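You operate a simulated robot arm through the tools that you are given. There is no shell and no other tool. Be economical: measure what you need, move in short steps, check, and stop when the job is done.

Carry out the task below with a simulated two-armed robot. There is one attempt and no reset: what you move stays moved.

## Task
Test the damp of the seated cube and stand the matching white block on the blue tag pad.
Fine: the cube on the pale square seat; the probe's plug goes in and the meter on, and both stay so; put the probe back. Set down upright: red probe.

It is judged by the outcome, as a careful person would: the job done as asked, and still so three seconds after it is handed in. It fails if anything else is knocked over, pushed out of place, dropped, spilled or broken.

## Robot
Two 7-joint arms with two-finger grippers on one trunk that stands fixed in place. Base frame: the origin is at the foot of the trunk, x ahead of it, y to its left, z up. Lengths are in m, angles in rad, forces in N, time in s.
The left shoulder is at [0.041, 0.17, 1.223], the right one opposite. With the tool pointing down near the work surface each hand reaches from about 0.16 to 0.66 m from the base axis, measured 20 degrees to its own side. Payload 2.69 kg a hand.
The tool frame of a hand sits at the grasp point between the pads (the TCP): z along the fingers, y along the line on which they close. The tips reach 0.02 m beyond it. The gripper opens to 0.1 m. The gripper's body begins 0.063 m behind the TCP.
Orientation is that of the tool frame in the base frame, as [roll, pitch, yaw] about the fixed x, y, z axes, in that order (R = Rz(yaw) Ry(pitch) Rx(roll)). With the fingers straight down and closing along the base's y, the tool's x points along the base's -x, its y along +y and its z along -z.

## Interface
- The arms move only by the tool servo_tool. It takes "left_commands", "right_commands" or both (then of equal length, played together; a hand with none holds still); each is a list of rows, each a list of 7 numbers: the opening, from 0 (shut) to 1 (fully open), then the shift along the tool's x, y, z in cm, then the turn, a rotation vector about the tool's x, y, z in degrees. In form: [[hand, dx, dy, dz, wx, wy, wz], ...]. A call has 1 to 8 rows; each row shifts and turns the commanded pose from where the row before left it, along the tool's axes as they then stand. Rows are played at 5 a second. More than 0.05 m and 0.15 rad between two rows, or a gripper value outside its range, and nothing of the call is played. A pose out of reach is approached as far as the arm can. The call stops where the force on the tool passes 90 N (or 10 N more than at its start, if that is more) or the arm is blocked; 0.2 s more then pass. Each finger travels about 0.108 m/s and halts on what it meets, pressing with about 41 N; the grip force reading is that of the motor and also rises with nothing between the fingers. The clock runs only during rows and for 0.2 s after the last one: add rows that do not move to give the fingers time. The reply holds the time, the measured pose of the TCP, the force on the tool along the base axes, the opening and the grip force, in the units named above and with some noise, with the torque about the TCP (base axes, N m) and any sound that the robot's microphone picked up, and new pictures: "views" is both (left out), scene, wrist or none (wrist: the cameras of the hands that moved).
- Cameras (640 x 400 px; columns grow to the right, rows downward): "scene" is now at [0.1594, -0.0565, 1.1668]; the picture's right is [-0.64, -0.77, 0.01], its down [-0.03, 0.01, -1.00] and it looks along [0.77, -0.64, -0.03] (base axes); focal length 214 px, centre (320, 200). "left" rides on the left gripper at [0.07, 0.019, -0.099] in its tool frame; the picture's right is [-0.26, 0.97, 0.00], its down [-0.75, -0.20, -0.63] and it looks along [-0.61, -0.16, 0.78] (tool axes); focal length 230 px, centre (320, 200). "right" rides on the right gripper at [0.07, -0.019, -0.099] in its tool frame; the picture's right is [0.26, 0.97, 0.00], its down [-0.75, 0.20, -0.63] and it looks along [-0.61, 0.16, 0.78] (tool axes); focal length 230 px, centre (320, 200). There is no depth. A picture from a camera that has moved, and an enlarged one, comes with that camera's place and axes in the base frame and with its lens.
- move_column(by): slides the trunk up (or, below 0, down) by that many m; the arms and the scene camera ride with it, the base frame stays. It gives what a move gives, with no picture.
- pan_tilt(pan, tilt): turns the head with the scene camera to pan (to the left, within 1.047 rad either way) and tilt (down, from -0.506 to 1.204), counted from straight ahead of the robot. It gives what a move gives, and a new picture of the scene camera.
- close_up(camera, box): a new picture of the part [left, top, right, bottom] of that camera's present view, enlarged. It takes no simulated time.
- finish_job(): hands the job in; it is judged then, once.

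Work in short steps. Places have to be worked out from the pictures, the camera data and where the tool is seen: move nearer, look again, correct. Check each grasp and each placing, and mend what went wrong. You have 120 turns and 200 pictures in all, those below and enlarged ones among them. Open the grippers and draw the arms clear of the work before you hand the job in, unless the task says otherwise; then end with one line.

The tools are called after "Emit:" as name(argument=value, ...) on one line, values as JSON. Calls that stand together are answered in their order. servo_tool: Moves the arms, as the interface text tells. Its arguments: {"type":"object","properties":{"left_commands":{"type":"array","items":{"type":"array","items":{"type":"number"}}},"right_commands":{"type":"array","items":{"type":"array","items":{"type":"number"}}},"views":{"type":"string","enum":["both","scene","wrist","none"]}},"required":[]} The other tools are called the same way: move_column (by) slides the trunk up or down; pan_tilt (pan, tilt) turns the head that bears the scene camera; close_up (camera, box) takes an enlarged picture of a part of a camera's view; finish_job () hands the job in.

At the start:

```text
time_s: 0.0
left_eef_pos: [0.3588, -0.0684, 1.2329]
left_tool_rot: [3.141, 0.0, -3.141]
left_wrist_force: [-0.1, 0.1, -0.2]
left_torque: [-0.02, 0.0, 0.03]
left_opening: 0.1002
left_gripper_force: 0.2
right_eef_pos: [0.3642, -0.4715, 1.2439]
right_tool_rot: [3.14, 0.0, 3.141]
right_wrist_force: [0.6, 0.5, -0.6]
right_torque: [0.0, 0.02, -0.02]
right_opening: 0.1001
right_gripper_force: 0.0
trunk travel left (down, up): [-0.45, 0.24]
head pan, tilt: [-0.689, 0.019]
```

scene: 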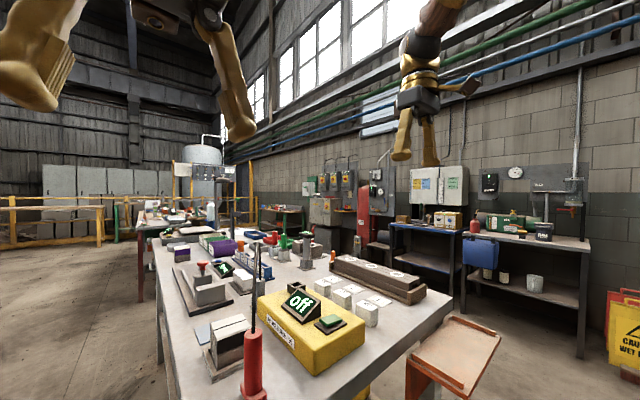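
right: 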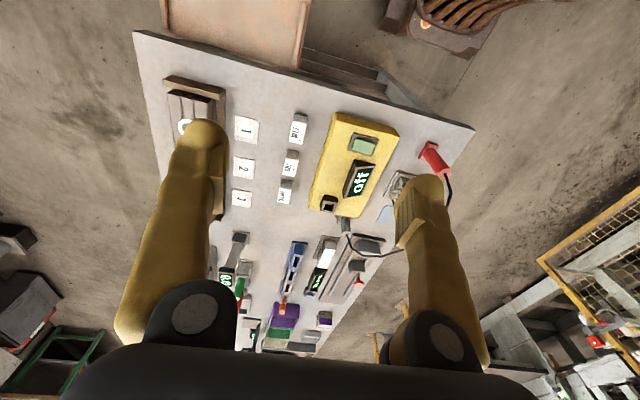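
left: 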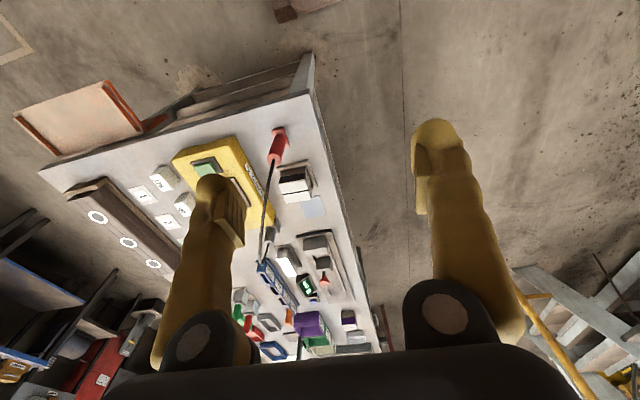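

The scene shows a bench with a yellow meter, red probe, blocks and a seat. I tilt the head down to see the bench better.

Emit:
pan_tilt(pan=-0.75, tilt=0.6)

Emit:
close_up(camera="right", box=[120, 20, 480, 245])

Emit:
close_up(camera="left", box=[40, 100, 400, 325])

```text
time_s: 1.0
left_eef_pos: [0.3404, -0.067, 1.2382]
left_tool_rot: [3.14, 0.015, -3.141]
left_wrist_force: [0.4, -0.1, 0.3]
left_torque: [0.02, -0.02, -0.03]
left_opening: 0.0999
left_gripper_force: 0.0
right_eef_pos: [0.346, -0.4708, 1.2379]
right_tool_rot: [3.139, -0.023, -3.141]
right_wrist_force: [0.3, 0.5, 0.7]
right_torque: [0.02, 0.01, 0.03]
right_opening: 0.1001
right_gripper_force: 0.0
trunk travel left (down, up): [-0.45, 0.24]
head pan, tilt: [-0.75, 0.6]
camera scene: at [0.1539, -0.0592, 1.1134], right [-0.68, -0.73, 0.01], down [-0.43, 0.38, -0.82], along [0.59, -0.56, -0.57], focal length 214 px, centre (320, 200)
```

scene: 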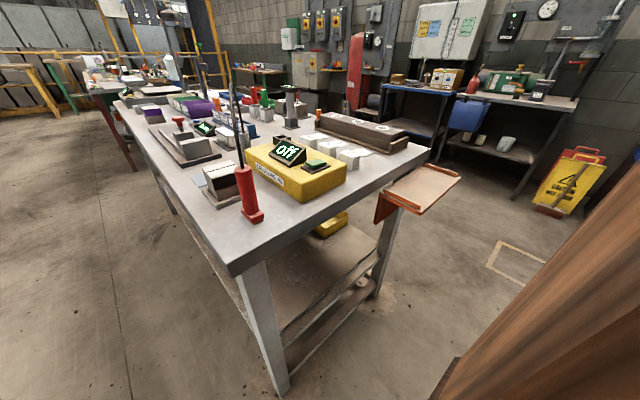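

```text
1.78 times, centred on (300, 132) of right
camera zoom: at [0.2796, -0.4907, 1.3375], right [-0.26, 0.97, 0.01], down [0.77, 0.2, 0.61], along [0.59, 0.16, -0.79], focal length 409 px, centre (356, 320)
```

zoom: 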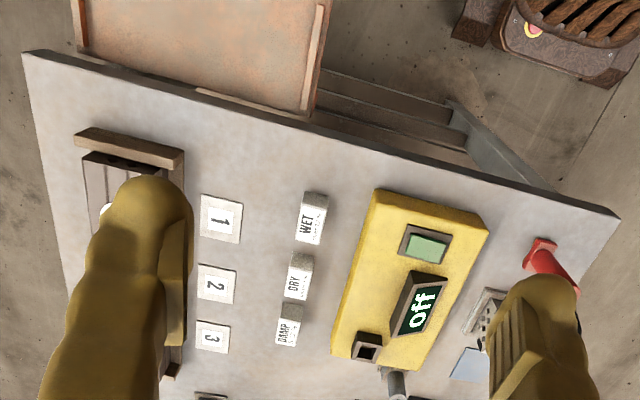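

```text
1.78 times, centred on (220, 212) of left
camera zoom: at [0.2694, -0.0507, 1.3357], right [0.26, 0.97, 0.01], down [0.74, -0.2, 0.64], along [0.62, -0.16, -0.77], focal length 409 px, centre (498, 178)
```

zoom: 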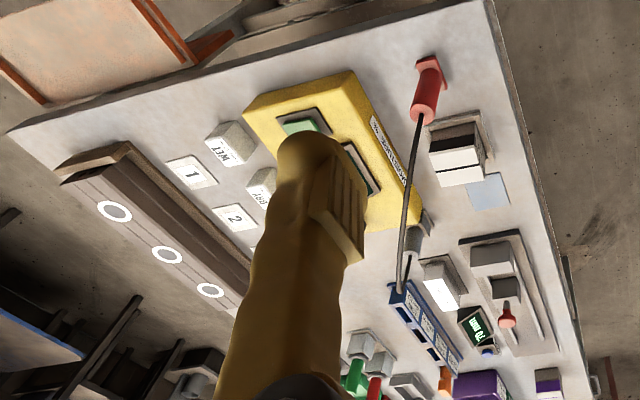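

Now close-ups of the scene for the objects.

Emit:
close_up(camera="scene", box=[180, 80, 380, 230])

Emit:
close_up(camera="scene", box=[110, 70, 270, 190])

Emit:
close_up(camera="left", box=[230, 110, 390, 230])

Emit:
close_up(camera="left", box=[230, 220, 390, 360])

Emit:
close_up(camera="right", box=[320, 150, 460, 290])

```text
2.67 times, centred on (280, 155) of scene
camera zoom: at [0.1539, -0.0592, 1.1134], right [-0.68, -0.73, 0.01], down [-0.43, 0.38, -0.82], along [0.59, -0.56, -0.57], focal length 572 px, centre (427, 320)
```

zoom: 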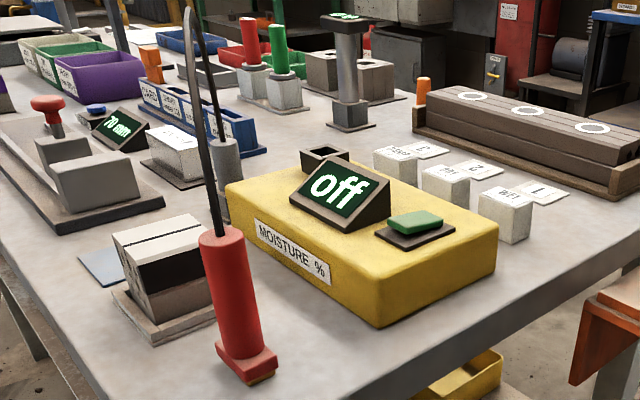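

```text
3.33 times, centred on (190, 130) of scene
camera zoom: at [0.1539, -0.0592, 1.1134], right [-0.68, -0.73, 0.01], down [-0.43, 0.38, -0.82], along [0.59, -0.56, -0.57], focal length 715 px, centre (753, 433)
```

zoom: 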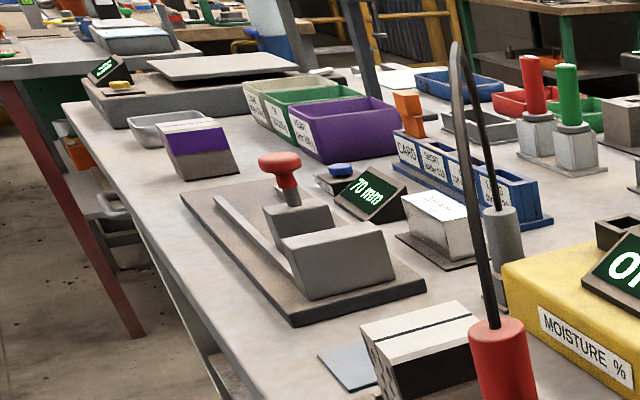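

```text
3.33 times, centred on (310, 170) of left
camera zoom: at [0.2694, -0.0507, 1.3357], right [0.26, 0.97, 0.01], down [0.74, -0.2, 0.64], along [0.62, -0.16, -0.77], focal length 767 px, centre (353, 300)
```

zoom: 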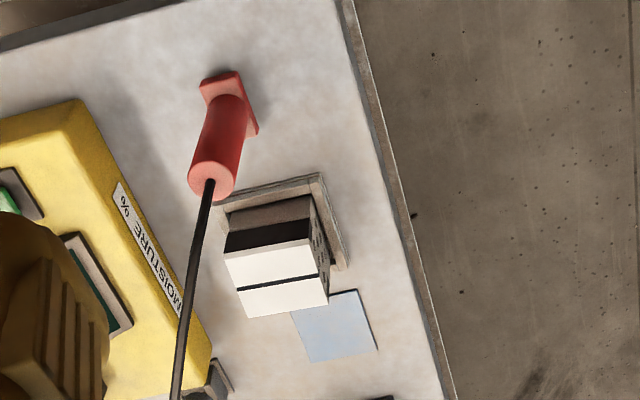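

```text
2.86 times, centred on (310, 290) of left
camera zoom: at [0.2694, -0.0507, 1.3357], right [0.26, 0.97, 0.01], down [0.74, -0.2, 0.64], along [0.62, -0.16, -0.77], focal length 657 px, centre (349, -57)
```

zoom: 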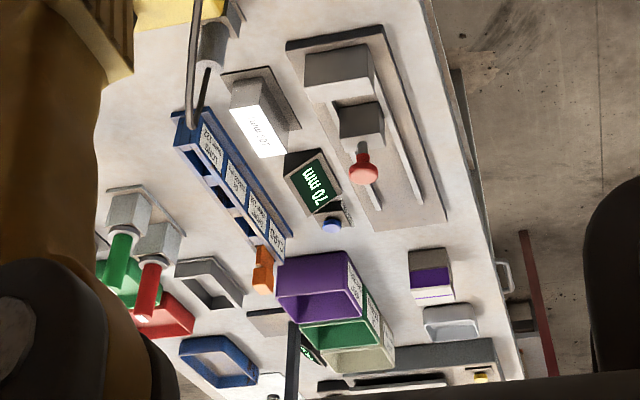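

```text
2.86 times, centred on (390, 220) of right
camera zoom: at [0.2796, -0.4907, 1.3375], right [-0.26, 0.97, 0.01], down [0.77, 0.2, 0.61], along [0.59, 0.16, -0.79], focal length 657 px, centre (120, 143)
```

zoom: 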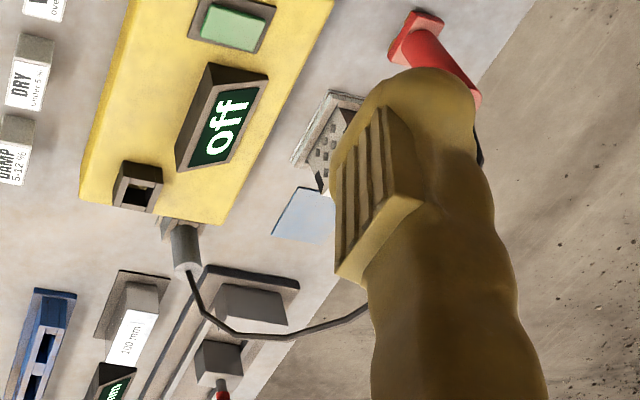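

I estimate the bench top near z≈0.85, meter button around (0.47,-0.35,0.91), and the plug around (0.7,-0.31). I move the right hand forward over the meter for a nearer look and back the left hand out sideways.

Emit:
servo_tool(right_commands=[[1, -4, 3, 0, 0, 0, 0], [1, -4, 3, 0, 0, 0, 0], [1, -2, 3, 2, 0, 0, 0], [1, 0, 2, 2, 0, 0, 0]], left_commands=[[1, 0, 4, 0, 0, 0, 0], [1, 0, 4, 0, 0, 0, 0], [1, 0, 4, 0, 0, 0, 0], [1, 0, 4, 0, 0, 0, 0]], views="both")

```text
time_s: 2.0
left_eef_pos: [0.3431, 0.0918, 1.2322]
left_tool_rot: [3.14, 0.008, -3.141]
left_wrist_force: [0.2, -0.3, 0.2]
left_torque: [-0.02, 0.02, -0.01]
left_opening: 0.1002
left_gripper_force: 0.1
right_eef_pos: [0.447, -0.3606, 1.2134]
right_tool_rot: [3.138, 0.016, 3.141]
right_wrist_force: [-0.1, -0.2, 0.3]
right_torque: [-0.02, 0.03, 0.03]
right_opening: 0.1002
right_gripper_force: 0.0
trunk travel left (down, up): [-0.45, 0.24]
head pan, tilt: [-0.75, 0.6]
camera scene: at [0.1534, -0.0586, 1.1134], right [-0.68, -0.73, 0.01], down [-0.43, 0.38, -0.82], along [0.59, -0.56, -0.57], focal length 214 px, centre (320, 200)
camera right: at [0.3765, -0.3805, 1.311], right [-0.26, 0.97, 0.0], down [0.74, 0.2, 0.64], along [0.62, 0.16, -0.77], focal length 230 px, centre (320, 200)
camera left: at [0.2715, 0.1098, 1.3312], right [0.26, 0.97, 0.0], down [0.75, -0.2, 0.63], along [0.61, -0.16, -0.77], focal length 230 px, centre (320, 200)
```

scene: 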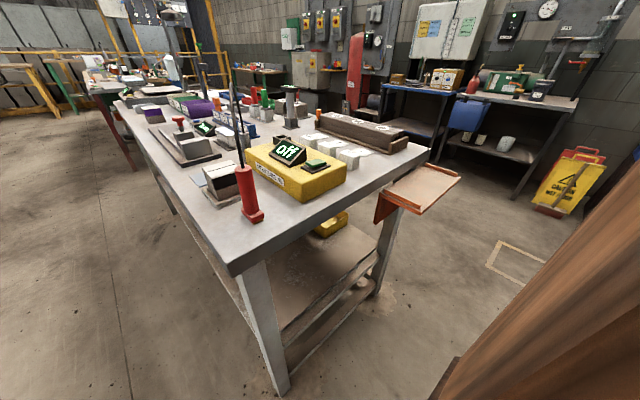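
right: 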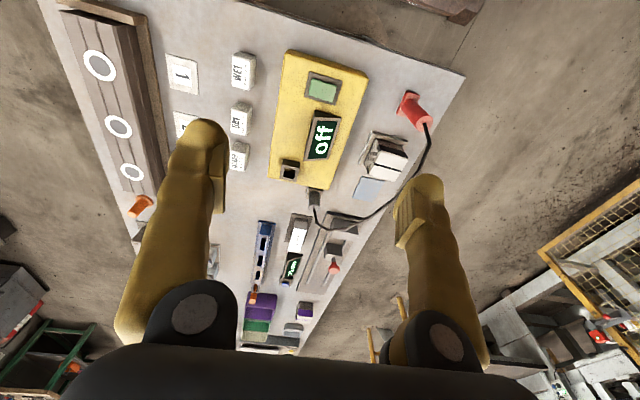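
left: 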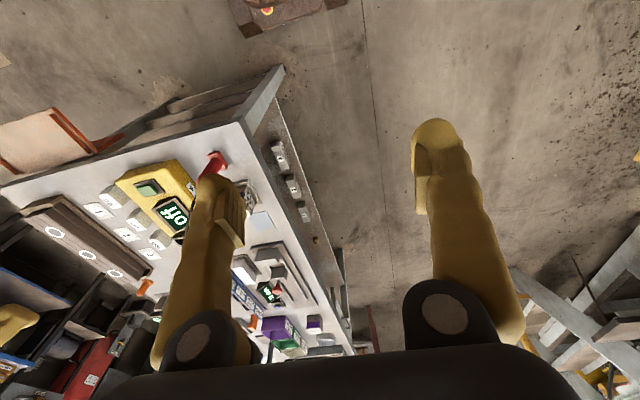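

Close-ups for measuring from this view.

Emit:
close_up(camera="right", box=[220, 40, 440, 180])

Emit:
close_up(camera="right", box=[270, 130, 430, 240])

Emit:
close_up(camera="scene", box=[190, 110, 270, 230])

Emit:
close_up(camera="scene", box=[220, 110, 400, 210])

```text
2.86 times, centred on (330, 110) of right
camera zoom: at [0.3765, -0.3805, 1.311], right [-0.26, 0.97, 0.0], down [0.74, 0.2, 0.64], along [0.62, 0.16, -0.77], focal length 657 px, centre (291, 457)
```

zoom: 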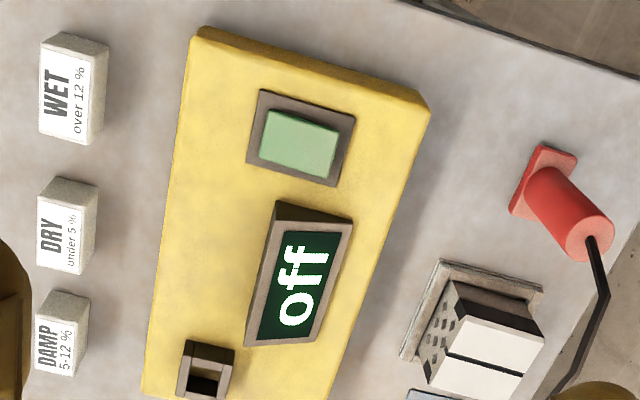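

```text
3.64 times, centred on (350, 185) of right
camera zoom: at [0.3765, -0.3805, 1.311], right [-0.26, 0.97, 0.0], down [0.74, 0.2, 0.64], along [0.62, 0.16, -0.77], focal length 837 px, centre (211, 254)
```

zoom: 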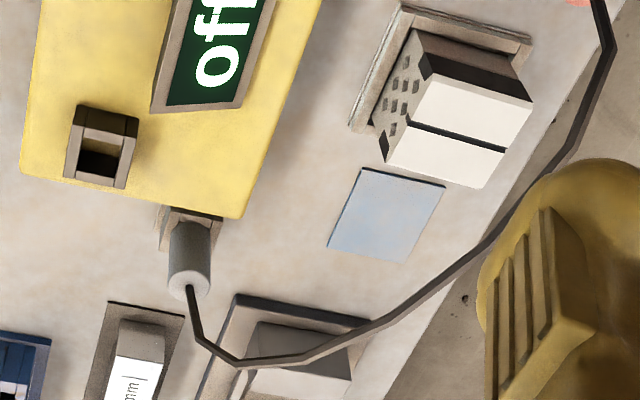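

```text
3.33 times, centred on (230, 170) of scene
camera zoom: at [0.1534, -0.0586, 1.1134], right [-0.68, -0.73, 0.01], down [-0.43, 0.38, -0.82], along [0.59, -0.56, -0.57], focal length 715 px, centre (620, 300)
```

zoom: 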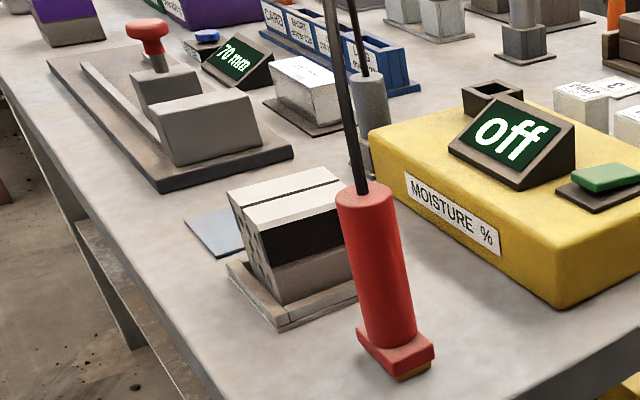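

```text
3.56 times, centred on (310, 160) of scene
camera zoom: at [0.1534, -0.0586, 1.1134], right [-0.68, -0.73, 0.01], down [-0.43, 0.38, -0.82], along [0.59, -0.56, -0.57], focal length 763 px, centre (356, 342)
```

zoom: 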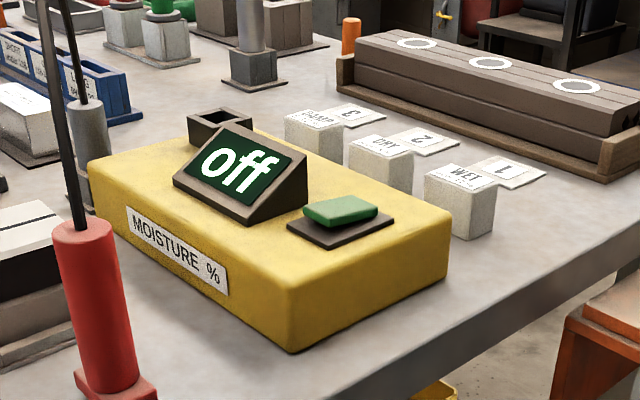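

Estimates: button (0.473,-0.352,0.908), socket top (0.64,-0.376,0.92), plug top (0.725,-0.304,0.90), probe (0.470,-0.186, top 0.954), cube top (0.58,-0.186,0.907), pad (0.69,-0.17). I move the right hand forward and lower, staying on the -y side of the cable, to see plug and socket better.

Emit:
servo_tool(right_commands=[[1, -4, -1, 2, 0, 0, 0], [1, -4, -1, 3, 0, 0, 0], [1, -3, -1, 3, 0, 0, 0], [1, 0, 0, 2, 0, 0, 0]], views="wrist")

Emit:
close_up(camera="right", box=[240, 80, 440, 205])

```text
refused: row 2 steps farther than a row can; nothing moved
```

```text
3.20 times, centred on (340, 142) of right
camera zoom: at [0.3765, -0.3805, 1.311], right [-0.26, 0.97, 0.0], down [0.74, 0.2, 0.64], along [0.62, 0.16, -0.77], focal length 736 px, centre (256, 384)
```

zoom: 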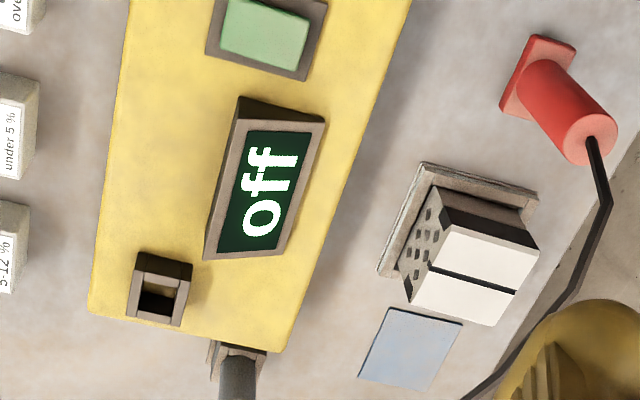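

The row was slightly too long; repeat with shorter steps.

Emit:
servo_tool(right_commands=[[1, -4, -1, 2, 0, 0, 0], [1, -4, -1, 2, 0, 0, 0], [1, -3, 0, 3, 0, 0, 0], [1, -2, 0, 3, 0, 0, 0]], views="wrist")

Emit:
close_up(camera="right", box=[240, 40, 440, 165])

```text
time_s: 3.0
left_eef_pos: [0.3423, 0.0905, 1.2305]
left_tool_rot: [3.14, 0.007, -3.141]
left_wrist_force: [-0.6, -0.7, -0.8]
left_torque: [-0.01, 0.03, -0.01]
left_opening: 0.1
left_gripper_force: 0.1
right_eef_pos: [0.577, -0.3835, 1.1122]
right_tool_rot: [3.139, 0.014, -3.141]
right_wrist_force: [0.4, -0.6, -0.3]
right_torque: [0.0, 0.02, 0.01]
right_opening: 0.0999
right_gripper_force: 0.0
trunk travel left (down, up): [-0.45, 0.24]
head pan, tilt: [-0.75, 0.6]
camera right: at [0.5064, -0.4031, 1.2088], right [-0.26, 0.97, 0.0], down [0.74, 0.2, 0.64], along [0.62, 0.16, -0.77], focal length 230 px, centre (320, 200)
```

right: 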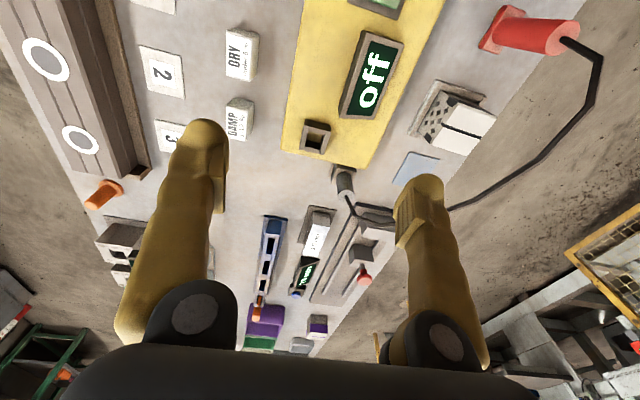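

```text
3.20 times, centred on (340, 102) of right
camera zoom: at [0.5064, -0.4031, 1.2088], right [-0.26, 0.97, 0.0], down [0.74, 0.2, 0.64], along [0.62, 0.16, -0.77], focal length 736 px, centre (256, 512)
```

zoom: 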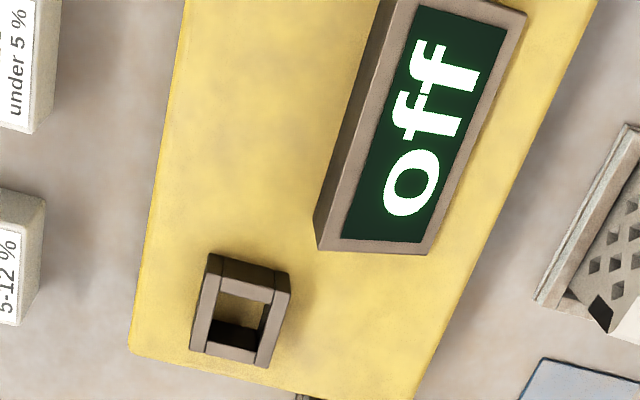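

Emit:
close_up(camera="right", box=[290, 110, 410, 240])

Emit:
close_up(camera="scene", box=[200, 50, 280, 170])

```text
3.08 times, centred on (350, 175) of right
camera zoom: at [0.5064, -0.4031, 1.2088], right [-0.26, 0.97, 0.0], down [0.74, 0.2, 0.64], along [0.62, 0.16, -0.77], focal length 708 px, centre (228, 277)
```

zoom: 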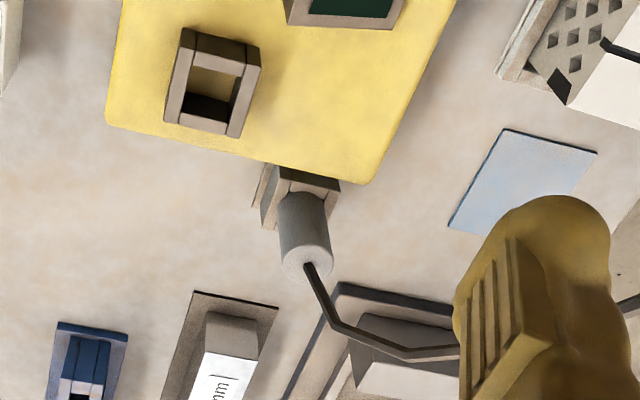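

```text
3.33 times, centred on (240, 110) of scene
camera zoom: at [0.1541, -0.0597, 1.1132], right [-0.68, -0.73, 0.01], down [-0.43, 0.39, -0.82], along [0.59, -0.56, -0.58], focal length 715 px, centre (587, 500)
```

zoom: 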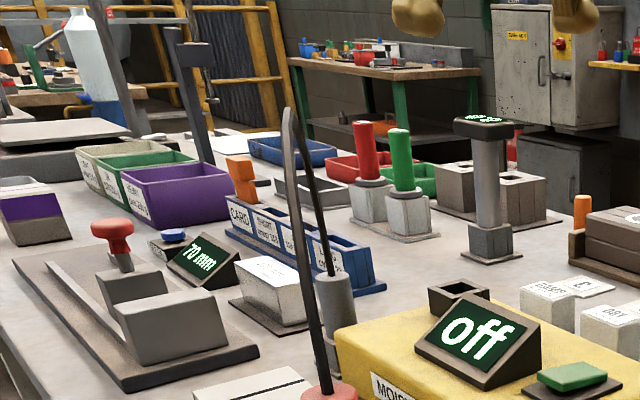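

Plug: ~3 cm cylinder, top ≈(0.718,-0.307,0.92), standing in a holder with rim ≈0.856. The socket rim is at ≈(0.639,-0.377,0.923), aligned with the base axes. I pitch the right hand 45° forward, which gives reach and clears the cable.

Emit:
servo_tool(right_commands=[[0.6, 0, 0, 0, 0, -7.5, 0], [0.6, 0, 0, 0, 0, -7.5, 0], [0.6, 0, 0, 0, 0, -7.5, 0], [0.6, 0, 0, 0, 0, -7.5, 0], [0.6, 0, 0, 0, 0, -7.5, 0], [0.6, 0, 0, 0, 0, -7.5, 0], [0.6, 0, 0, 0, 0, 0, 0]], views="both")

```text
time_s: 4.6
left_eef_pos: [0.3424, 0.0923, 1.2325]
left_tool_rot: [3.14, 0.006, 3.141]
left_wrist_force: [0.1, -0.9, 1.3]
left_torque: [-0.01, 0.04, 0.01]
left_opening: 0.0998
left_gripper_force: 0.0
right_eef_pos: [0.5773, -0.3808, 1.111]
right_tool_rot: [3.138, 0.8, 3.139]
right_wrist_force: [-0.1, 0.5, 0.6]
right_torque: [-0.01, 0.0, -0.01]
right_opening: 0.0598
right_gripper_force: 0.1
trunk travel left (down, up): [-0.45, 0.24]
head pan, tilt: [-0.75, 0.6]
camera scene: at [0.1535, -0.0588, 1.1134], right [-0.68, -0.73, 0.01], down [-0.43, 0.39, -0.82], along [0.59, -0.56, -0.58], focal length 214 px, centre (320, 200)
camera right: at [0.458, -0.3995, 1.1306], right [-0.18, 0.97, -0.18], down [0.07, 0.2, 0.98], along [0.98, 0.16, -0.1], focal length 230 px, centre (320, 200)
```

scene: 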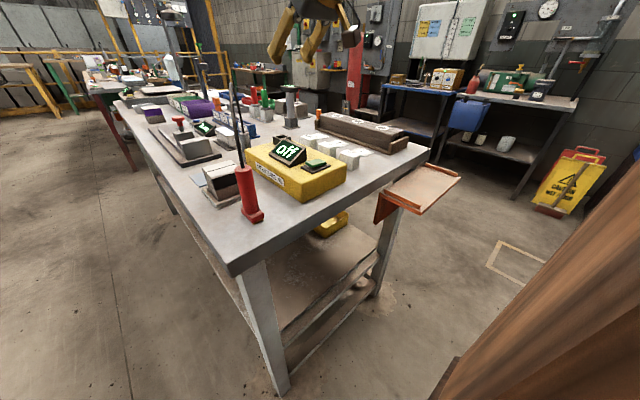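
right: 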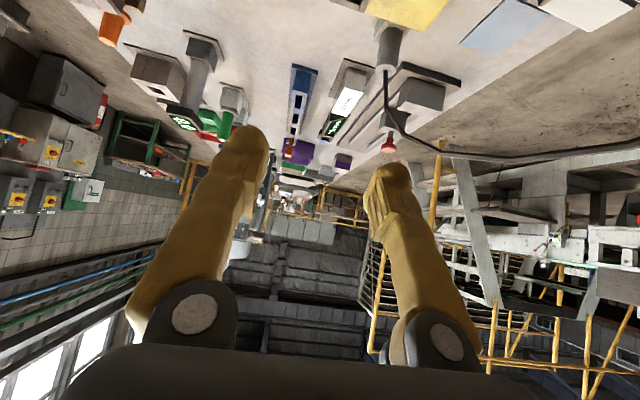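

Estimates agree with this view. Move to the pre-grasp about (0.62,-0.307,1.0).

Emit:
servo_tool(right_commands=[[0.6, 1.2, 2, 2.5, 0, 0, 0], [0.6, 1.2, 2, 2.5, 0, 0, 0], [0.6, 1.3, 2, 2.5, 0, 0, 0], [0.6, 1.3, 1.4, 2.5, 0, 0, 0], [0.6, 0, 0, 0, 0, 0, 0]], views="wrist")

Emit:
close_up(camera="right", box=[200, 0, 440, 200])

Emit:
close_up(camera="scene", box=[200, 40, 360, 180])

```text
time_s: 5.8
left_eef_pos: [0.3406, 0.092, 1.2327]
left_tool_rot: [3.14, 0.009, 3.141]
left_wrist_force: [0.1, 0.8, -0.5]
left_torque: [-0.01, -0.03, -0.02]
left_opening: 0.1
left_gripper_force: 0.0
right_eef_pos: [0.6141, -0.3068, 1.0073]
right_tool_rot: [3.138, 0.8, 3.141]
right_wrist_force: [-0.1, -0.9, 0.2]
right_torque: [0.0, 0.02, 0.03]
right_opening: 0.0601
right_gripper_force: 0.2
trunk travel left (down, up): [-0.45, 0.24]
head pan, tilt: [-0.75, 0.6]
camera right: at [0.4949, -0.3265, 1.0262], right [-0.18, 0.97, -0.18], down [0.07, 0.2, 0.98], along [0.98, 0.16, -0.1], focal length 230 px, centre (320, 200)
```

right: 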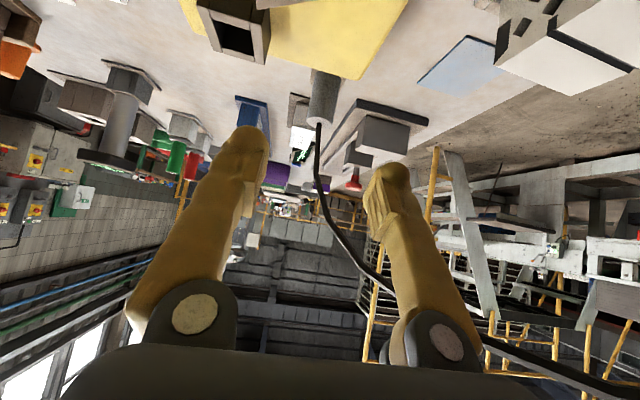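

```text
2.00 times, centred on (320, 100) of right
camera zoom: at [0.4949, -0.3265, 1.0262], right [-0.18, 0.97, -0.18], down [0.07, 0.2, 0.98], along [0.98, 0.16, -0.1], focal length 460 px, centre (320, 400)
```

zoom: 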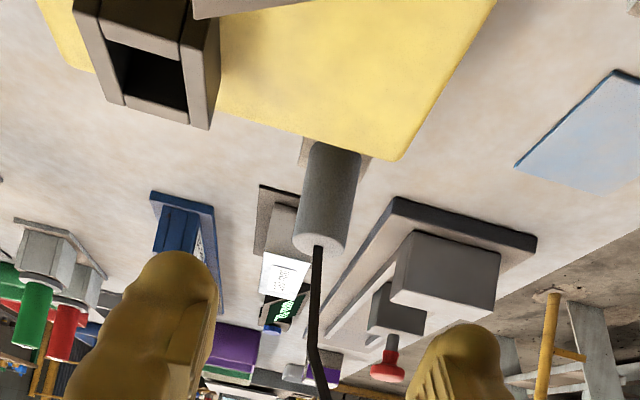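

```text
2.86 times, centred on (280, 110) of scene
camera zoom: at [0.1529, -0.059, 1.1135], right [-0.68, -0.73, 0.01], down [-0.43, 0.39, -0.82], along [0.59, -0.56, -0.57], focal length 613 px, centre (434, 457)
```

zoom: 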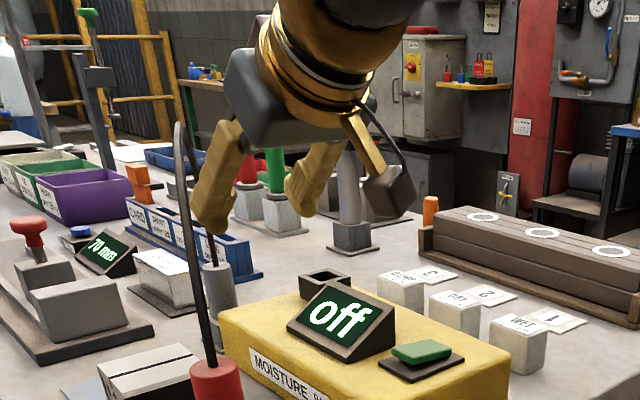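

Plug is centred between the fingers. Advance along the tool axis to straddle it.

Emit:
servo_tool(right_commands=[[0.6, 0, 0, 3.5, 0, 0, 0], [0.6, 0, 0, 3.5, 0, 0, 0], [0.6, 0, 0.1, 3.5, 0, 0, 0], [0.6, 0.2, 0.1, 2.5, 0, 0, 0], [0.6, 0, 0, 0, 0, 0, 0]], views="wrist")

Emit:
close_up(camera="right", box=[200, 60, 440, 260])

Emit:
close_up(camera="scene", box=[200, 60, 300, 160])

```text
time_s: 7.0
left_eef_pos: [0.342, 0.0911, 1.2325]
left_tool_rot: [3.14, 0.006, 3.14]
left_wrist_force: [0.3, -0.5, -0.3]
left_torque: [0.01, 0.02, 0.0]
left_opening: 0.0999
left_gripper_force: 0.1
right_eef_pos: [0.7082, -0.3077, 0.9142]
right_tool_rot: [3.138, 0.801, 3.139]
right_wrist_force: [0.7, -0.1, -0.8]
right_torque: [0.01, 0.01, -0.01]
right_opening: 0.06
right_gripper_force: 0.1
trunk travel left (down, up): [-0.45, 0.24]
head pan, tilt: [-0.75, 0.6]
camera right: at [0.5894, -0.3263, 0.9334], right [-0.18, 0.97, -0.18], down [0.07, 0.2, 0.98], along [0.98, 0.16, -0.1], focal length 230 px, centre (320, 200)
```

right: 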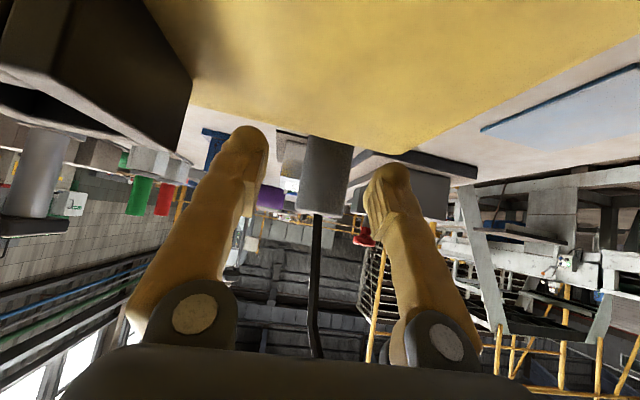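

```text
2.00 times, centred on (320, 160) of right
camera zoom: at [0.5894, -0.3263, 0.9334], right [-0.18, 0.97, -0.18], down [0.07, 0.2, 0.98], along [0.98, 0.16, -0.1], focal length 460 px, centre (320, 280)
```

zoom: 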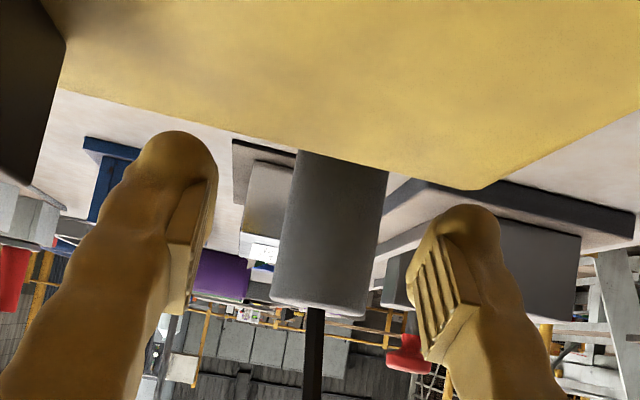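

```text
4.00 times, centred on (250, 110) of scene
camera zoom: at [0.1534, -0.0591, 1.1134], right [-0.68, -0.73, 0.01], down [-0.43, 0.39, -0.82], along [0.59, -0.56, -0.58], focal length 858 px, centre (600, 560)
```

zoom: 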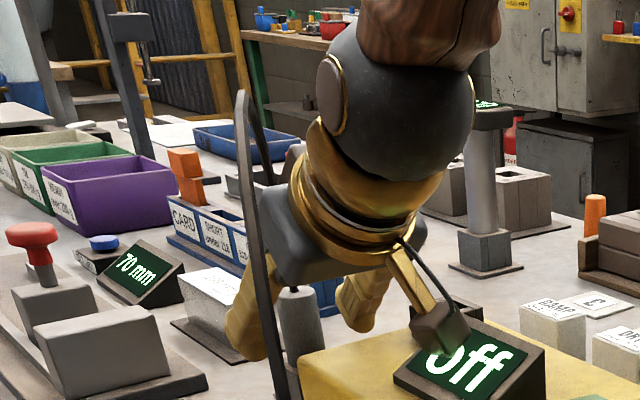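

Plug sits centred, axis near x≈0.717. Advance 1.3 cm more and close.

Emit:
servo_tool(right_commands=[[0.6, 0, 0.15, 1.3, 0, 0, 0], [0.6, 0, 0, 0, 0, 0, 0], [0, 0, 0, 0, 0, 0, 0], [0, 0, 0, 0, 0, 0, 0], [0, 0, 0, 0, 0, 0, 0]], views="wrist")

Emit:
close_up(camera="right", box=[200, 60, 440, 260])

```text
time_s: 8.2
left_eef_pos: [0.3363, 0.0939, 1.2346]
left_tool_rot: [3.141, 0.014, -3.141]
left_wrist_force: [0.5, 0.6, -0.3]
left_torque: [0.02, -0.02, -0.03]
left_opening: 0.1
left_gripper_force: 0.0
right_eef_pos: [0.7167, -0.3048, 0.9147]
right_tool_rot: [-3.141, 0.81, -3.14]
right_wrist_force: [-10.1, 4.1, 45.1]
right_torque: [-1.71, 5.83, -0.91]
right_opening: 0.0229
right_gripper_force: 41.0
trunk travel left (down, up): [-0.45, 0.24]
head pan, tilt: [-0.75, 0.6]
camera right: at [0.5978, -0.3231, 0.9309], right [-0.18, 0.97, -0.19], down [0.06, 0.2, 0.98], along [0.98, 0.16, -0.09], focal length 230 px, centre (320, 200)
```

right: 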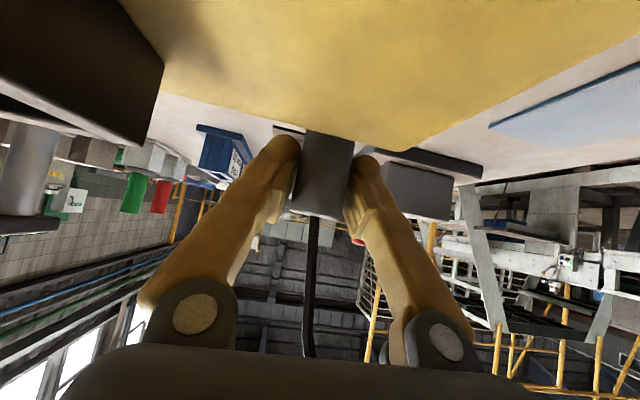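

```text
2.00 times, centred on (320, 160) of right
camera zoom: at [0.5978, -0.3231, 0.9309], right [-0.18, 0.97, -0.19], down [0.06, 0.2, 0.98], along [0.98, 0.16, -0.09], focal length 460 px, centre (320, 280)
```

zoom: 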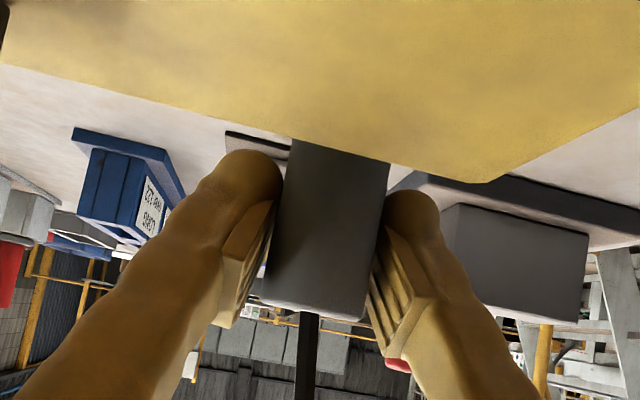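

Grip closed on 2.3 cm, but the reading shows ~45 N upward from the wrist camera's box resting on the meter. I lift straight up with the plug, which relieves that.

Emit:
servo_tool(right_commands=[[0, -0.7, 0, -0.7, 0, 0, 0], [0, -0.7, 0, -0.7, 0, 0, 0], [0, 0, 0, 0, 0, 0, 0]], views="wrist")

Emit:
close_up(camera="scene", box=[200, 60, 300, 160])

```text
time_s: 8.8
left_eef_pos: [0.3241, 0.0911, 1.2162]
left_tool_rot: [3.139, -0.041, 3.141]
left_wrist_force: [-0.9, -0.2, 0.2]
left_torque: [-0.03, -0.03, 0.03]
left_opening: 0.1
left_gripper_force: 0.1
right_eef_pos: [0.7065, -0.3042, 0.9322]
right_tool_rot: [-3.141, 0.817, 3.137]
right_wrist_force: [26.7, -1.2, -9.7]
right_torque: [-0.07, -1.49, -0.02]
right_opening: 0.0241
right_gripper_force: 40.2
trunk travel left (down, up): [-0.45, 0.24]
head pan, tilt: [-0.75, 0.6]
stopped in row 2 (right hand): the arm was blocked; the commanded pose is now the measured one
camera right: at [0.5861, -0.3239, 0.9481], right [-0.17, 0.97, -0.19], down [0.06, 0.2, 0.98], along [0.98, 0.16, -0.09], focal length 230 px, centre (320, 200)
```

right: 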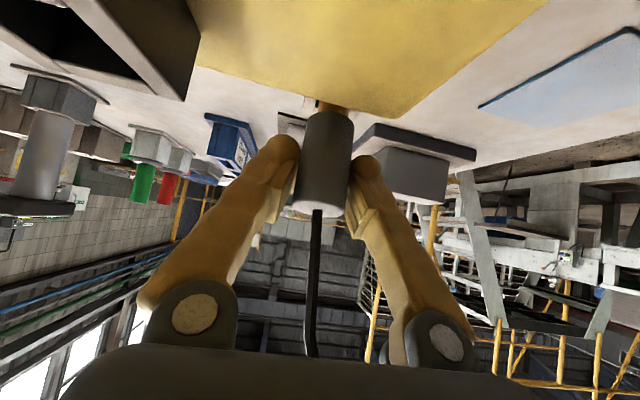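

```text
4.00 times, centred on (250, 110) of scene
camera zoom: at [0.156, -0.059, 1.1126], right [-0.68, -0.73, 0.01], down [-0.43, 0.39, -0.82], along [0.59, -0.56, -0.58], focal length 858 px, centre (600, 560)
```

zoom: 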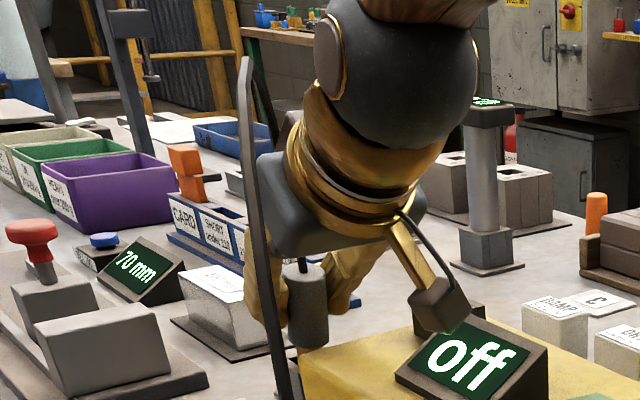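

The plug is rising, its brass pin showing; it is binding against the holder's near wall (Fx +27). I shift 0.7 cm forward and continue up.

Emit:
servo_tool(right_commands=[[0, -0.6, 0, 0.42, 0, 0, 0], [0, -0.36, 0, -0.34, 0, 0, 0], [0, -0.36, 0, -0.34, 0, 0, 0], [0, 0, 0, 0, 0, 0, 0]], views="wrist")

Emit:
close_up(camera="right", box=[240, 60, 400, 220])

```text
time_s: 9.8
left_eef_pos: [0.3228, 0.0905, 1.2207]
left_tool_rot: [3.139, -0.035, 3.141]
left_wrist_force: [-0.7, 0.0, -0.7]
left_torque: [-0.02, 0.03, -0.02]
left_opening: 0.0999
left_gripper_force: 0.1
right_eef_pos: [0.7089, -0.305, 0.941]
right_tool_rot: [3.137, 0.806, 3.138]
right_wrist_force: [-0.1, -1.0, 0.2]
right_torque: [0.0, -0.01, 0.03]
right_opening: 0.0231
right_gripper_force: 41.0
trunk travel left (down, up): [-0.45, 0.24]
head pan, tilt: [-0.75, 0.6]
camera right: at [0.5888, -0.3236, 0.9593], right [-0.18, 0.97, -0.18], down [0.07, 0.2, 0.98], along [0.98, 0.16, -0.1], focal length 230 px, centre (320, 200)
```

right: 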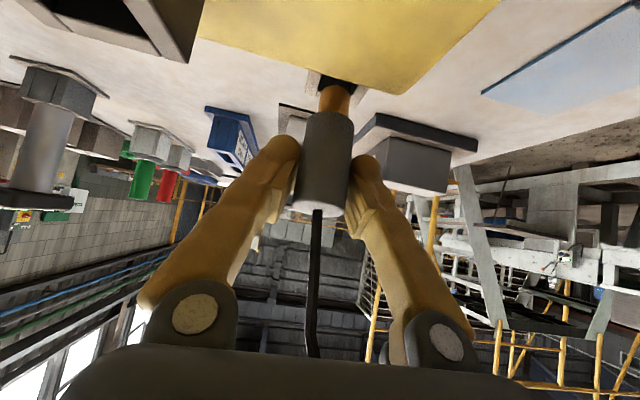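

```text
2.50 times, centred on (320, 140) of right
camera zoom: at [0.5888, -0.3236, 0.9593], right [-0.18, 0.97, -0.18], down [0.07, 0.2, 0.98], along [0.98, 0.16, -0.1], focal length 575 px, centre (320, 350)
```

zoom: 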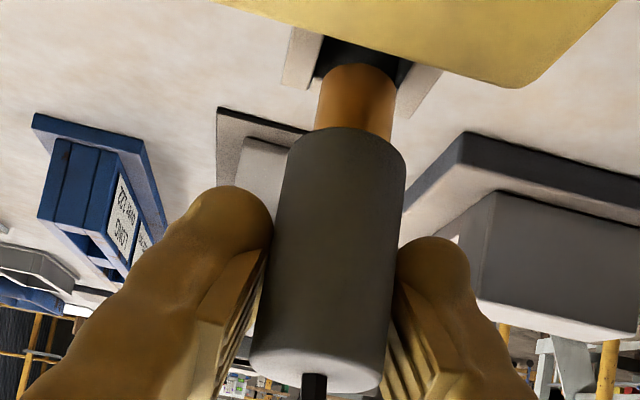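

Force is zero now, pin nearly out. Continue straight up 5 cm.

Emit:
servo_tool(right_commands=[[0, -1.1, 0, -1.05, 0, 0, 0], [0, -1.1, 0, -1.05, 0, 0, 0], [0, -1.4, 0, -1.4, 0, 0, 0], [0, 0, 0, 0, 0, 0, 0]], views="wrist")

Emit:
close_up(camera="right", box=[220, 20, 420, 220])

Emit:
close_up(camera="scene", box=[200, 40, 300, 160])

```text
time_s: 10.8
left_eef_pos: [0.3246, 0.0912, 1.2195]
left_tool_rot: [3.139, -0.037, 3.141]
left_wrist_force: [0.4, -0.5, 0.2]
left_torque: [0.0, 0.04, 0.03]
left_opening: 0.0999
left_gripper_force: 0.1
right_eef_pos: [0.7096, -0.304, 0.9921]
right_tool_rot: [3.136, 0.807, 3.136]
right_wrist_force: [0.0, -0.5, -0.1]
right_torque: [-0.02, 0.02, 0.0]
right_opening: 0.0233
right_gripper_force: 41.0
trunk travel left (down, up): [-0.45, 0.24]
head pan, tilt: [-0.75, 0.6]
camera right: at [0.5889, -0.3232, 1.0093], right [-0.18, 0.97, -0.18], down [0.07, 0.2, 0.98], along [0.98, 0.16, -0.1], focal length 230 px, centre (320, 200)
```

right: 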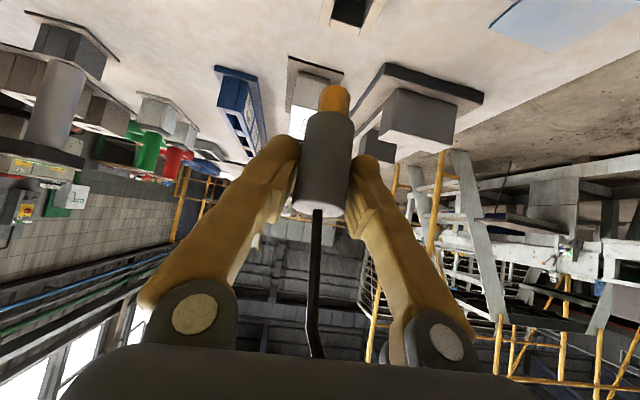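

```text
2.00 times, centred on (320, 120) of right
camera zoom: at [0.5889, -0.3232, 1.0093], right [-0.18, 0.97, -0.18], down [0.07, 0.2, 0.98], along [0.98, 0.16, -0.1], focal length 460 px, centre (320, 360)
```

zoom: 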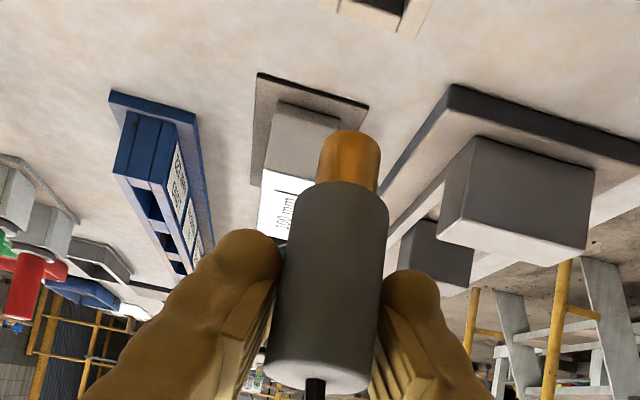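

```text
3.33 times, centred on (250, 100) of scene
camera zoom: at [0.1538, -0.0593, 1.1133], right [-0.68, -0.73, 0.01], down [-0.43, 0.39, -0.82], along [0.59, -0.56, -0.58], focal length 715 px, centre (553, 533)
```

zoom: 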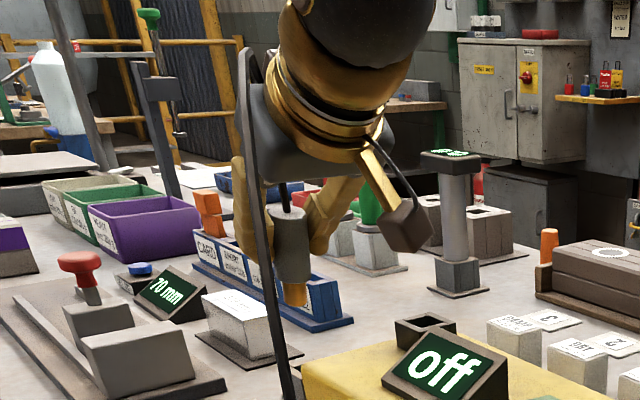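

The plug is out with a ~2 cm brass pin. It may have tilted in the grip during the binding; I check with a close-up.

Emit:
close_up(camera="scene", box=[225, 85, 265, 145])

Emit:
close_up(camera="left", box=[0, 150, 320, 350])

```text
6.67 times, centred on (245, 115) of scene
camera zoom: at [0.1538, -0.0593, 1.1133], right [-0.68, -0.73, 0.01], down [-0.43, 0.39, -0.82], along [0.59, -0.56, -0.58], focal length 1430 px, centre (820, 767)
```

zoom: 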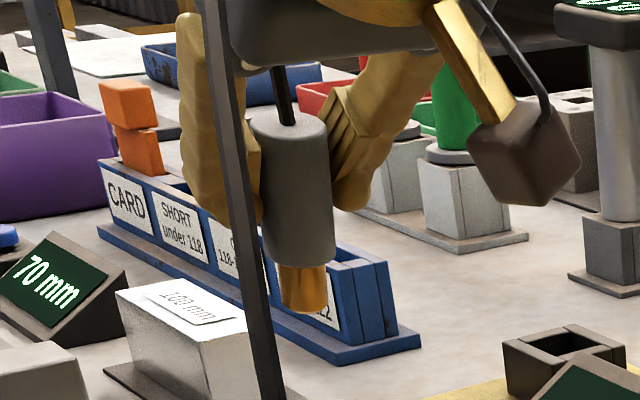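

```text
2.00 times, centred on (160, 250) of left
camera zoom: at [0.2574, 0.1085, 1.3224], right [0.26, 0.97, -0.01], down [0.77, -0.2, 0.6], along [0.58, -0.16, -0.8], focal length 460 px, centre (640, 100)
```

zoom: 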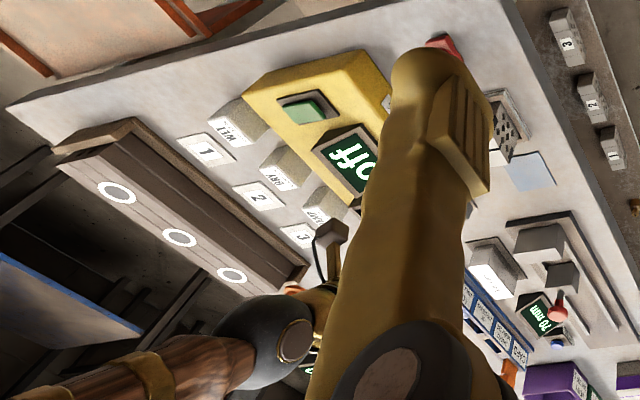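

The plug tilts ~10° (tip forward). I rotate the hand back 10° to make it vertical, then move over the socket with clearance.

Emit:
servo_tool(right_commands=[[0, 0, 0, 0, 0, 5, 0], [0, 0, 0, 0, 0, 5, 0], [0, 1.15, -1.8, -1.4, 0, 0, 0], [0, 1.15, -1.8, -1.4, 0, 0, 0], [0, 1.15, -1.8, -1.4, 0, 0, 0], [0, 1.15, -1.8, -1.4, 0, 0, 0], [0, 0, 0, 0, 0, 0, 0]], views="wrist")

Emit:
close_up(camera="right", box=[220, 20, 420, 220])

Emit:
close_up(camera="scene", box=[240, 75, 310, 165])

```text
time_s: 12.4
left_eef_pos: [0.3236, 0.0916, 1.2201]
left_tool_rot: [3.139, -0.037, -3.141]
left_wrist_force: [-0.7, -0.5, 0.2]
left_torque: [-0.02, -0.01, -0.01]
left_opening: 0.1
left_gripper_force: 0.0
right_eef_pos: [0.6366, -0.3765, 1.0072]
right_tool_rot: [3.14, 0.631, 3.139]
right_wrist_force: [0.3, 0.6, -0.3]
right_torque: [0.0, 0.03, 0.0]
right_opening: 0.0233
right_gripper_force: 40.5
trunk travel left (down, up): [-0.45, 0.24]
head pan, tilt: [-0.75, 0.6]
camera right: at [0.5234, -0.396, 1.0468], right [-0.21, 0.97, -0.15], down [0.23, 0.2, 0.95], along [0.95, 0.16, -0.27], focal length 230 px, centre (320, 200)
```

right: 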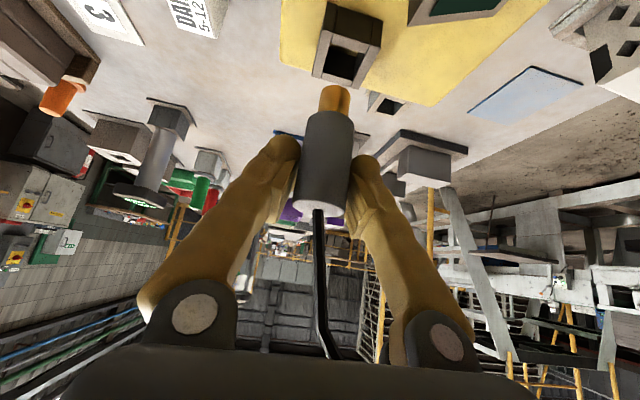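

```text
2.00 times, centred on (320, 120) of right
camera zoom: at [0.5234, -0.396, 1.0468], right [-0.21, 0.97, -0.15], down [0.23, 0.2, 0.95], along [0.95, 0.16, -0.27], focal length 460 px, centre (320, 360)
```

zoom: 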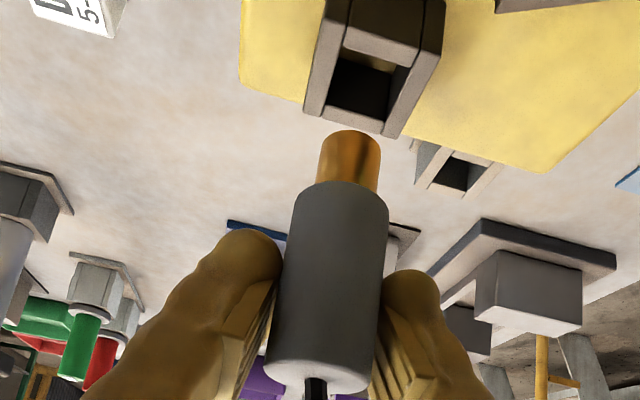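

```text
4.44 times, centred on (275, 120) of scene
camera zoom: at [0.1538, -0.0589, 1.1133], right [-0.68, -0.73, 0.01], down [-0.43, 0.39, -0.82], along [0.59, -0.56, -0.58], focal length 953 px, centre (520, 556)
```

zoom: 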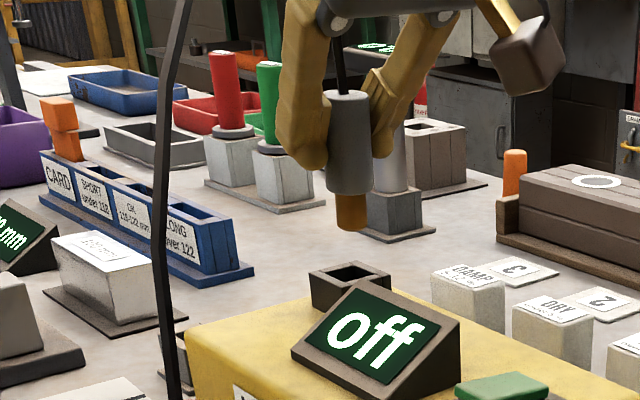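

Tip ≈(0.6395,-0.3785,0.944), socket ≈(0.642,-0.377,0.917). I check the hole's centre precisely with closer pictures.

Emit:
close_up(camera="scene", box=[265, 105, 295, 150])

Emit:
close_up(camera="right", box=[300, 0, 390, 110])

```text
8.89 times, centred on (280, 128) of scene
camera zoom: at [0.1538, -0.0589, 1.1133], right [-0.68, -0.73, 0.01], down [-0.43, 0.39, -0.82], along [0.59, -0.56, -0.58], focal length 1906 px, centre (676, 844)
```

zoom: 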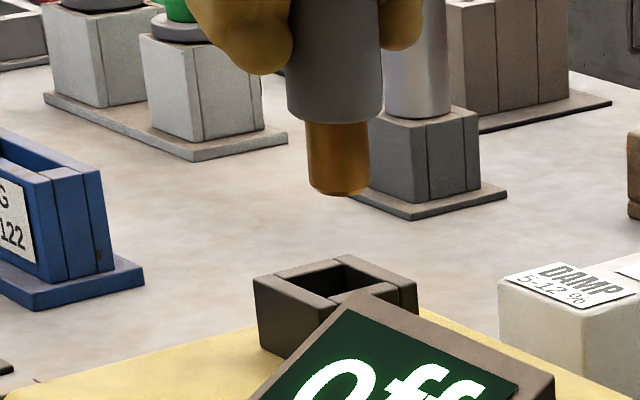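

```text
3.64 times, centred on (345, 55) of right
camera zoom: at [0.5234, -0.396, 1.0468], right [-0.21, 0.97, -0.15], down [0.23, 0.2, 0.95], along [0.95, 0.16, -0.27], focal length 837 px, centre (229, 727)
```

zoom: 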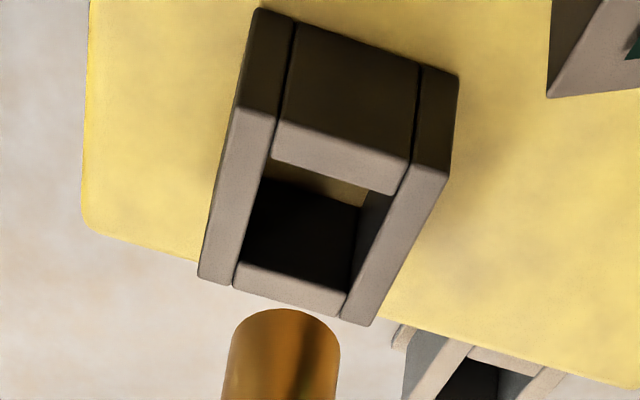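

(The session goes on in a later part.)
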